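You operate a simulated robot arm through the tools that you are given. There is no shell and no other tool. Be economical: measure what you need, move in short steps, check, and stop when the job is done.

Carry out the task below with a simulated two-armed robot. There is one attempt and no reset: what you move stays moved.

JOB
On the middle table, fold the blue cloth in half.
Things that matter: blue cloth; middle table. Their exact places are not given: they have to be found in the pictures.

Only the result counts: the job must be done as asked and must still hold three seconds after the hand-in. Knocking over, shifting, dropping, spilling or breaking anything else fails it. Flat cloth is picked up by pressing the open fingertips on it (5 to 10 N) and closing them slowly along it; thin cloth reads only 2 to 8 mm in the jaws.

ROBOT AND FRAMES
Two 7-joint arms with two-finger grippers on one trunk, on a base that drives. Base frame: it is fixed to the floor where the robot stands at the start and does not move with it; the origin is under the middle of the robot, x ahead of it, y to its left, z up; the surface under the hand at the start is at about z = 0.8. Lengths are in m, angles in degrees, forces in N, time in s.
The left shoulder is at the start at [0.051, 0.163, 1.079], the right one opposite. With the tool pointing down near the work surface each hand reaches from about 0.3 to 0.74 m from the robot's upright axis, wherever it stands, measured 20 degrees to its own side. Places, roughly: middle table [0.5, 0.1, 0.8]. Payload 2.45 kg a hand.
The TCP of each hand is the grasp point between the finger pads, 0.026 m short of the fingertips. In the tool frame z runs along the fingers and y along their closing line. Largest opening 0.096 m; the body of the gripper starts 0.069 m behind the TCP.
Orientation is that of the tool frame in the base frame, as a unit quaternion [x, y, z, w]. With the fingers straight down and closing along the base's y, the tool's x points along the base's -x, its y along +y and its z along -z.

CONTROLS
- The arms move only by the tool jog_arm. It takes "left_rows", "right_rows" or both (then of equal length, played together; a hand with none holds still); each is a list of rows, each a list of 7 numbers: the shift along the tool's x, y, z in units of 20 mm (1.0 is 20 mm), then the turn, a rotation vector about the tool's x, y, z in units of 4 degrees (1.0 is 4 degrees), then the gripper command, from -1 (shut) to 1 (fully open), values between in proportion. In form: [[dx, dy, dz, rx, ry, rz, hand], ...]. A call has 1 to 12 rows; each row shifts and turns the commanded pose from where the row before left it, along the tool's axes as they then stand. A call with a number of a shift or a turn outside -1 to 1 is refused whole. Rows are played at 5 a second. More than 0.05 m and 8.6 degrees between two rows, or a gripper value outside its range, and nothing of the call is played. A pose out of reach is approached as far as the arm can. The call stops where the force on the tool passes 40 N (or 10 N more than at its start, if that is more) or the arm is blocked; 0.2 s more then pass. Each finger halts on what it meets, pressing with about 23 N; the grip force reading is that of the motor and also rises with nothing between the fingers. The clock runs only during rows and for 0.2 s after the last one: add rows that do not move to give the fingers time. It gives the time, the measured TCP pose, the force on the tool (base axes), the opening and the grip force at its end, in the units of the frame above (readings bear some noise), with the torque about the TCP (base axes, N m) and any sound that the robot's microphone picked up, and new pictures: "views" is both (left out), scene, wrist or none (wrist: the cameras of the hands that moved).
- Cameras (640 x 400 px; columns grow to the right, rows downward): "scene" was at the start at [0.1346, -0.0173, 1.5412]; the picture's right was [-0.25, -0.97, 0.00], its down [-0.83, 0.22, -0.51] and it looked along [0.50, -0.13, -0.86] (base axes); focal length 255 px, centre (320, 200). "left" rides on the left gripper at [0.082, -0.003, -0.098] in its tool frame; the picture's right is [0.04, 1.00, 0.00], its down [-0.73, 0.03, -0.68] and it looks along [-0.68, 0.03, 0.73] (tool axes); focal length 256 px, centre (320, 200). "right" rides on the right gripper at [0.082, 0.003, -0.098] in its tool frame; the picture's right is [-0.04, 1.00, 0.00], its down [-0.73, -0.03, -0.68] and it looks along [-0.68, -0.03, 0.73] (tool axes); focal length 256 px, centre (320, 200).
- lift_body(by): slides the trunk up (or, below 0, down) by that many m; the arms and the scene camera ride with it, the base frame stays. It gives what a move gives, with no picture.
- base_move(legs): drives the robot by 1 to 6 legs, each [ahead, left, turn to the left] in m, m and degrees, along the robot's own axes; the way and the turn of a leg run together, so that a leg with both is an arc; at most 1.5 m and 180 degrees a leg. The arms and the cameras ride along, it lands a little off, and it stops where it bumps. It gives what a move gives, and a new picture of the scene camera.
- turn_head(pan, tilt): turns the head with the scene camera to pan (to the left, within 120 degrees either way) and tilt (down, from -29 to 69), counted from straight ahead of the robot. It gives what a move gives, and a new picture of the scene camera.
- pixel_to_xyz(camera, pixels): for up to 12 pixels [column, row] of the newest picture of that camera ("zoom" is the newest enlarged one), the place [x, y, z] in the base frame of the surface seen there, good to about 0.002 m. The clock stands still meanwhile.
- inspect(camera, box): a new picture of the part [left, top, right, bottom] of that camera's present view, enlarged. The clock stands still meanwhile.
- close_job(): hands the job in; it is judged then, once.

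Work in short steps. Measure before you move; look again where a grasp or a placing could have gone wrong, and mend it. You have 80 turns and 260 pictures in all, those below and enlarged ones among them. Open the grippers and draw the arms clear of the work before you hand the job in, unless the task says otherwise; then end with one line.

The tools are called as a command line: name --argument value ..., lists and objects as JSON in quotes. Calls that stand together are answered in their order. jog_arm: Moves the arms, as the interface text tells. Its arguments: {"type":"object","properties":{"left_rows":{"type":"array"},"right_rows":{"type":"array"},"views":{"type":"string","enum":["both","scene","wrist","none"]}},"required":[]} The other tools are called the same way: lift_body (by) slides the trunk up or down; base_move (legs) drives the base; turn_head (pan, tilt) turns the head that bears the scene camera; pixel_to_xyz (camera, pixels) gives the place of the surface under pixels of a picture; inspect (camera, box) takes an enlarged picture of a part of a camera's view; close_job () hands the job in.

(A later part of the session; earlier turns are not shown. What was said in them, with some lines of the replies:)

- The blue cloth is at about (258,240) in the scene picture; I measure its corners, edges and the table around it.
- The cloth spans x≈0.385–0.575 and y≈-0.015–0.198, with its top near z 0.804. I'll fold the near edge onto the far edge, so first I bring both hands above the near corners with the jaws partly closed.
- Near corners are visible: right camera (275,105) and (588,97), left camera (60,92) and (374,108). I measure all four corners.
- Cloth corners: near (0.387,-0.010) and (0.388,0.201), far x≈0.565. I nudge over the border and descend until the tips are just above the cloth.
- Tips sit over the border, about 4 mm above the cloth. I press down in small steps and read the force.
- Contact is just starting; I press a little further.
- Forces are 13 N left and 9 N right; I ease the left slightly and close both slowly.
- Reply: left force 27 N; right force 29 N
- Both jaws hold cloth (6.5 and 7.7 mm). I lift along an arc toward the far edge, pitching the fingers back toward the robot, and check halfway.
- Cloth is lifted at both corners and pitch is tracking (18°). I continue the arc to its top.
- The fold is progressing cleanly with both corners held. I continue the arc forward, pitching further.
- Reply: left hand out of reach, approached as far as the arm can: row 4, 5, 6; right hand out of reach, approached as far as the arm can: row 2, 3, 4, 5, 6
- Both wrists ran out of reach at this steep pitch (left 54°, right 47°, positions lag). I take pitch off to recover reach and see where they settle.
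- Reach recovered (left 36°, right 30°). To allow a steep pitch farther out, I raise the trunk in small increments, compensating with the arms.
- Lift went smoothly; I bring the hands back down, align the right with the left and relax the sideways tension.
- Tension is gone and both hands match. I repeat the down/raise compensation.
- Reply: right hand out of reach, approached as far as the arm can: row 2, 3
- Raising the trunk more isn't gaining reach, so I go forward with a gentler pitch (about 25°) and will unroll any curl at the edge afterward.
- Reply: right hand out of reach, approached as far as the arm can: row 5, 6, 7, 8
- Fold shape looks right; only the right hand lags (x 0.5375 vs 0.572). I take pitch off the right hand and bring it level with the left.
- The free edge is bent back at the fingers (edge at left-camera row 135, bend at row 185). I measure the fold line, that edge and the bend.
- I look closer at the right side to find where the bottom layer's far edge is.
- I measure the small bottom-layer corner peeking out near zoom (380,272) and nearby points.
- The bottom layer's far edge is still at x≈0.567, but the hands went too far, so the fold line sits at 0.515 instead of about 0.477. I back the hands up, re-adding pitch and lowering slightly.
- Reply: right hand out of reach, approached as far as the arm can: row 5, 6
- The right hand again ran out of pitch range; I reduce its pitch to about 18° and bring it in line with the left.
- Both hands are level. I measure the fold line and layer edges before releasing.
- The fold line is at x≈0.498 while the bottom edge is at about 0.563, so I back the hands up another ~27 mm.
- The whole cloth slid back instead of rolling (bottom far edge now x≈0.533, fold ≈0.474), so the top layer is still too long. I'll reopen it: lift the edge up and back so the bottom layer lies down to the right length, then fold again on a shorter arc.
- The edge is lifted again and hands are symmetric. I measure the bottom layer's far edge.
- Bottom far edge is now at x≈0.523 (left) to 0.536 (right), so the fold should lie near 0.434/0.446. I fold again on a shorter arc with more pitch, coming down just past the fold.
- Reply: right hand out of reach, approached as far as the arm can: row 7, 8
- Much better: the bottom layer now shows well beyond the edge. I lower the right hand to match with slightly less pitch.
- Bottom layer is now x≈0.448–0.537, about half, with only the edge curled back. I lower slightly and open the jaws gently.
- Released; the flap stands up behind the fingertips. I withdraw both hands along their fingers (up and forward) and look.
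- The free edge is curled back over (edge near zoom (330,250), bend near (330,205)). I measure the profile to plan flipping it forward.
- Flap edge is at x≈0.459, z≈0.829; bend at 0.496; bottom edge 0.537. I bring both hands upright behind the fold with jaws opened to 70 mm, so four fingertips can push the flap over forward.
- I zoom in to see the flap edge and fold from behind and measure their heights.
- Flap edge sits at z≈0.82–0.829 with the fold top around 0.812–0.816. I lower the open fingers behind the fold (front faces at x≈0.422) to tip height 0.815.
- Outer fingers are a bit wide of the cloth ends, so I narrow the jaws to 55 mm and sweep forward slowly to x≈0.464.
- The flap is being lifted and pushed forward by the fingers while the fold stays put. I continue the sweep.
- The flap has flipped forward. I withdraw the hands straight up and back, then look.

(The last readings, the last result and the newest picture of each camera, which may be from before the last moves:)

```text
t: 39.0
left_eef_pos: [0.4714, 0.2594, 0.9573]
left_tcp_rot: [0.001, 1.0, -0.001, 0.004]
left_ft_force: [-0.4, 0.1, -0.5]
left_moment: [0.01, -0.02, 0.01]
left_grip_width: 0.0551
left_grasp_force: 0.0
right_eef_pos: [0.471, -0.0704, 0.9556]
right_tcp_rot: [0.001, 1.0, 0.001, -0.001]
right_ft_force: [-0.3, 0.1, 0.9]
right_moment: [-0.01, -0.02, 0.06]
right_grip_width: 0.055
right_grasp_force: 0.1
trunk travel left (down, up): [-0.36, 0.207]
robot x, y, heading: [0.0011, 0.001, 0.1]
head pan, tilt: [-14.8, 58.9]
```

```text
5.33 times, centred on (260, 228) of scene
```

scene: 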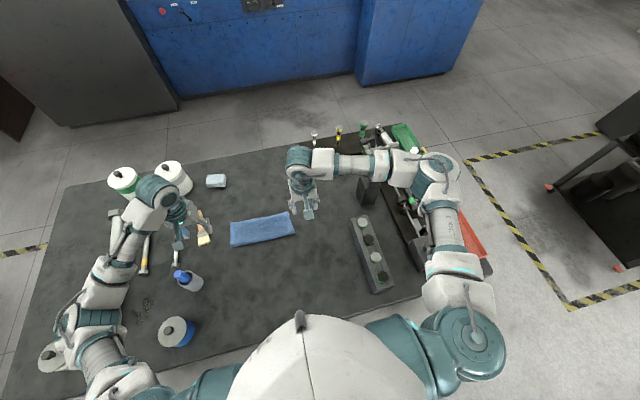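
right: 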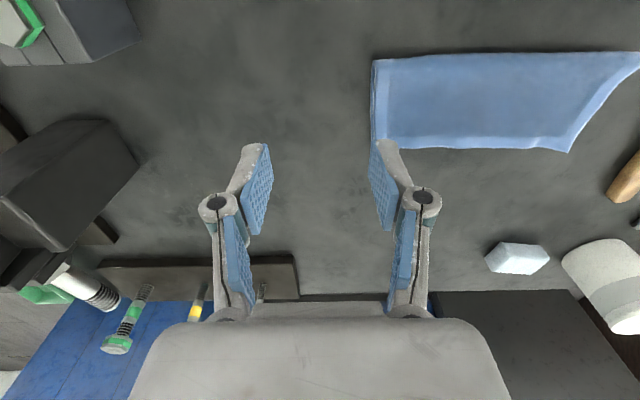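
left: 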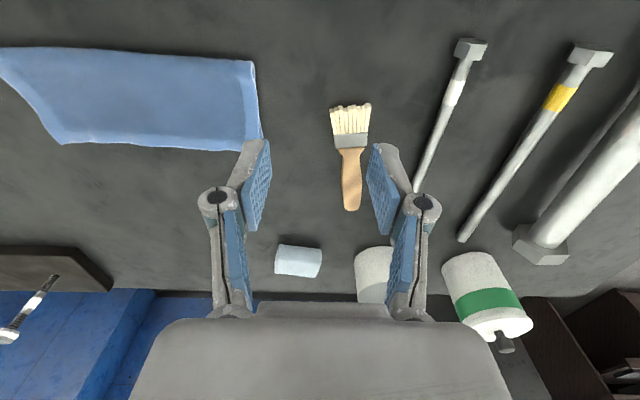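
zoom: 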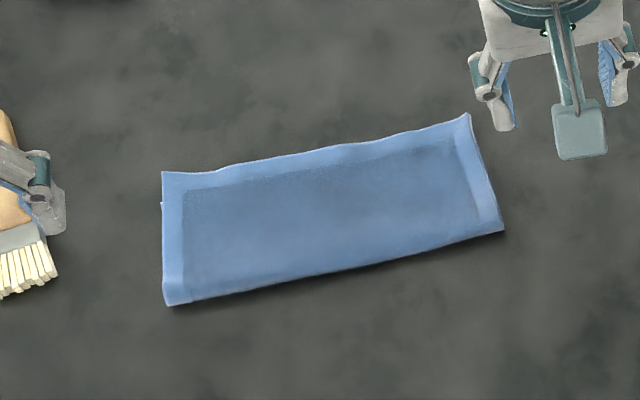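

Now it's a flat fold, but the top layer seems to overhang the bottom (bottom corner peeks out at zoom (162,205) vs top corner (163,172)). I measure.

pixel_to_xyz --camera "zoom" --pixels '[[165, 175], [162, 205], [170, 302], [467, 118], [500, 228], [320, 155], [330, 270], [250, 165], [400, 138]]'

inspect --camera "left" --box '[160, 40, 280, 170]'

inspect --camera "right" --box '[350, 40, 470, 170]'

```text
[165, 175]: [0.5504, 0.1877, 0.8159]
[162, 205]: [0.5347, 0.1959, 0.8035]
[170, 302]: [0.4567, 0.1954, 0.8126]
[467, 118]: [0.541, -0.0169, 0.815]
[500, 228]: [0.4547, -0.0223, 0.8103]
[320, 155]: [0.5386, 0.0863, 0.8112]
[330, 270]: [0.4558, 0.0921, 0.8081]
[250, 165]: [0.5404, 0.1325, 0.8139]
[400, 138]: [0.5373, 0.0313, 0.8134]
```

```text
3.08 times, centred on (220, 105) of left
```

zoom: 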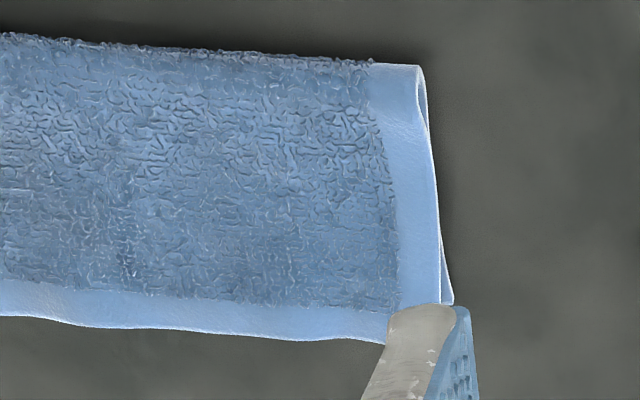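

```text
3.08 times, centred on (410, 105) of right
```

zoom: 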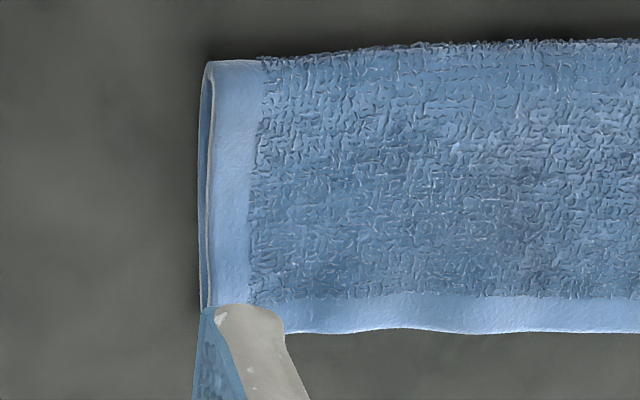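

Both layers match within about 1 cm (fold at x≈0.456, edges at ≈0.54). Jaws are open; I raise the hands a little more to be well clear.

jog_arm --left_rows '[[0, 0.5, -1, 0, 0, 0, 0.5], [0, 0.5, -1, 0, 0, 0, 0.5], [0, 0.5, -1, 0, 0, 0, 0.5], [0, 0, 0, 0, 0, 0, 0.5]]' --right_rows '[[0, -0.5, -1, 0, 0, 0, 0.5], [0, -0.5, -1, 0, 0, 0, 0.5], [0, -0.5, -1, 0, 0, 0, 0.5], [0, 0, 0, 0, 0, 0, 0.5]]' --views "scene"

inspect --camera "scene" --box '[200, 190, 320, 265]'

```text
t: 40.0
left_eef_pos: [0.4713, 0.2896, 1.0163]
left_tcp_rot: [-0.001, 1.0, -0.001, 0.002]
left_ft_force: [-0.5, -0.1, 0.1]
left_moment: [-0.05, 0.01, 0.0]
left_grip_width: 0.0719
left_grasp_force: 0.1
right_eef_pos: [0.4722, -0.1005, 1.015]
right_tcp_rot: [0.0, 1.0, -0.001, -0.001]
right_ft_force: [-0.1, 0.5, 0.0]
right_moment: [0.01, 0.01, 0.01]
right_grip_width: 0.0718
right_grasp_force: 0.0
trunk travel left (down, up): [-0.36, 0.207]
robot x, y, heading: [0.0016, 0.0012, -0.4]
head pan, tilt: [-14.8, 58.9]
```

scene: 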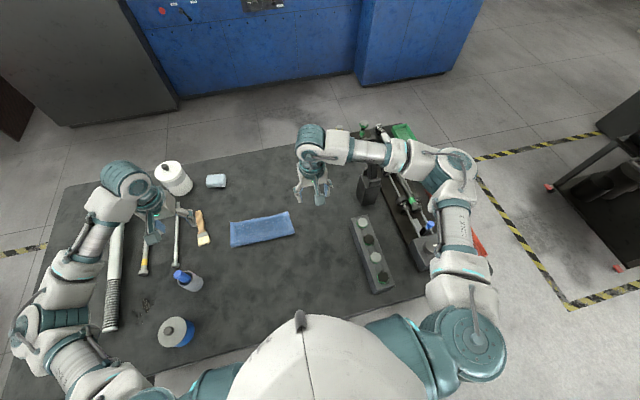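

```text
5.33 times, centred on (260, 228) of scene
```

zoom: 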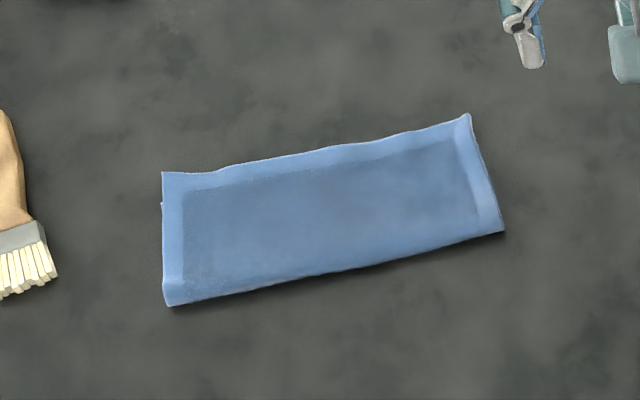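

The cloth lies folded in half and still, nothing else has moved, and the hands are clear; I hand it in.

close_job

```text
The job is handed in.
```

The blue cloth is folded in half on the middle table. In the last measurements its two layers lined up to within about 1–1.5 cm; the far edge was covered in places. The grippers are open and clear, and nothing else looked disturbed in the final picture.
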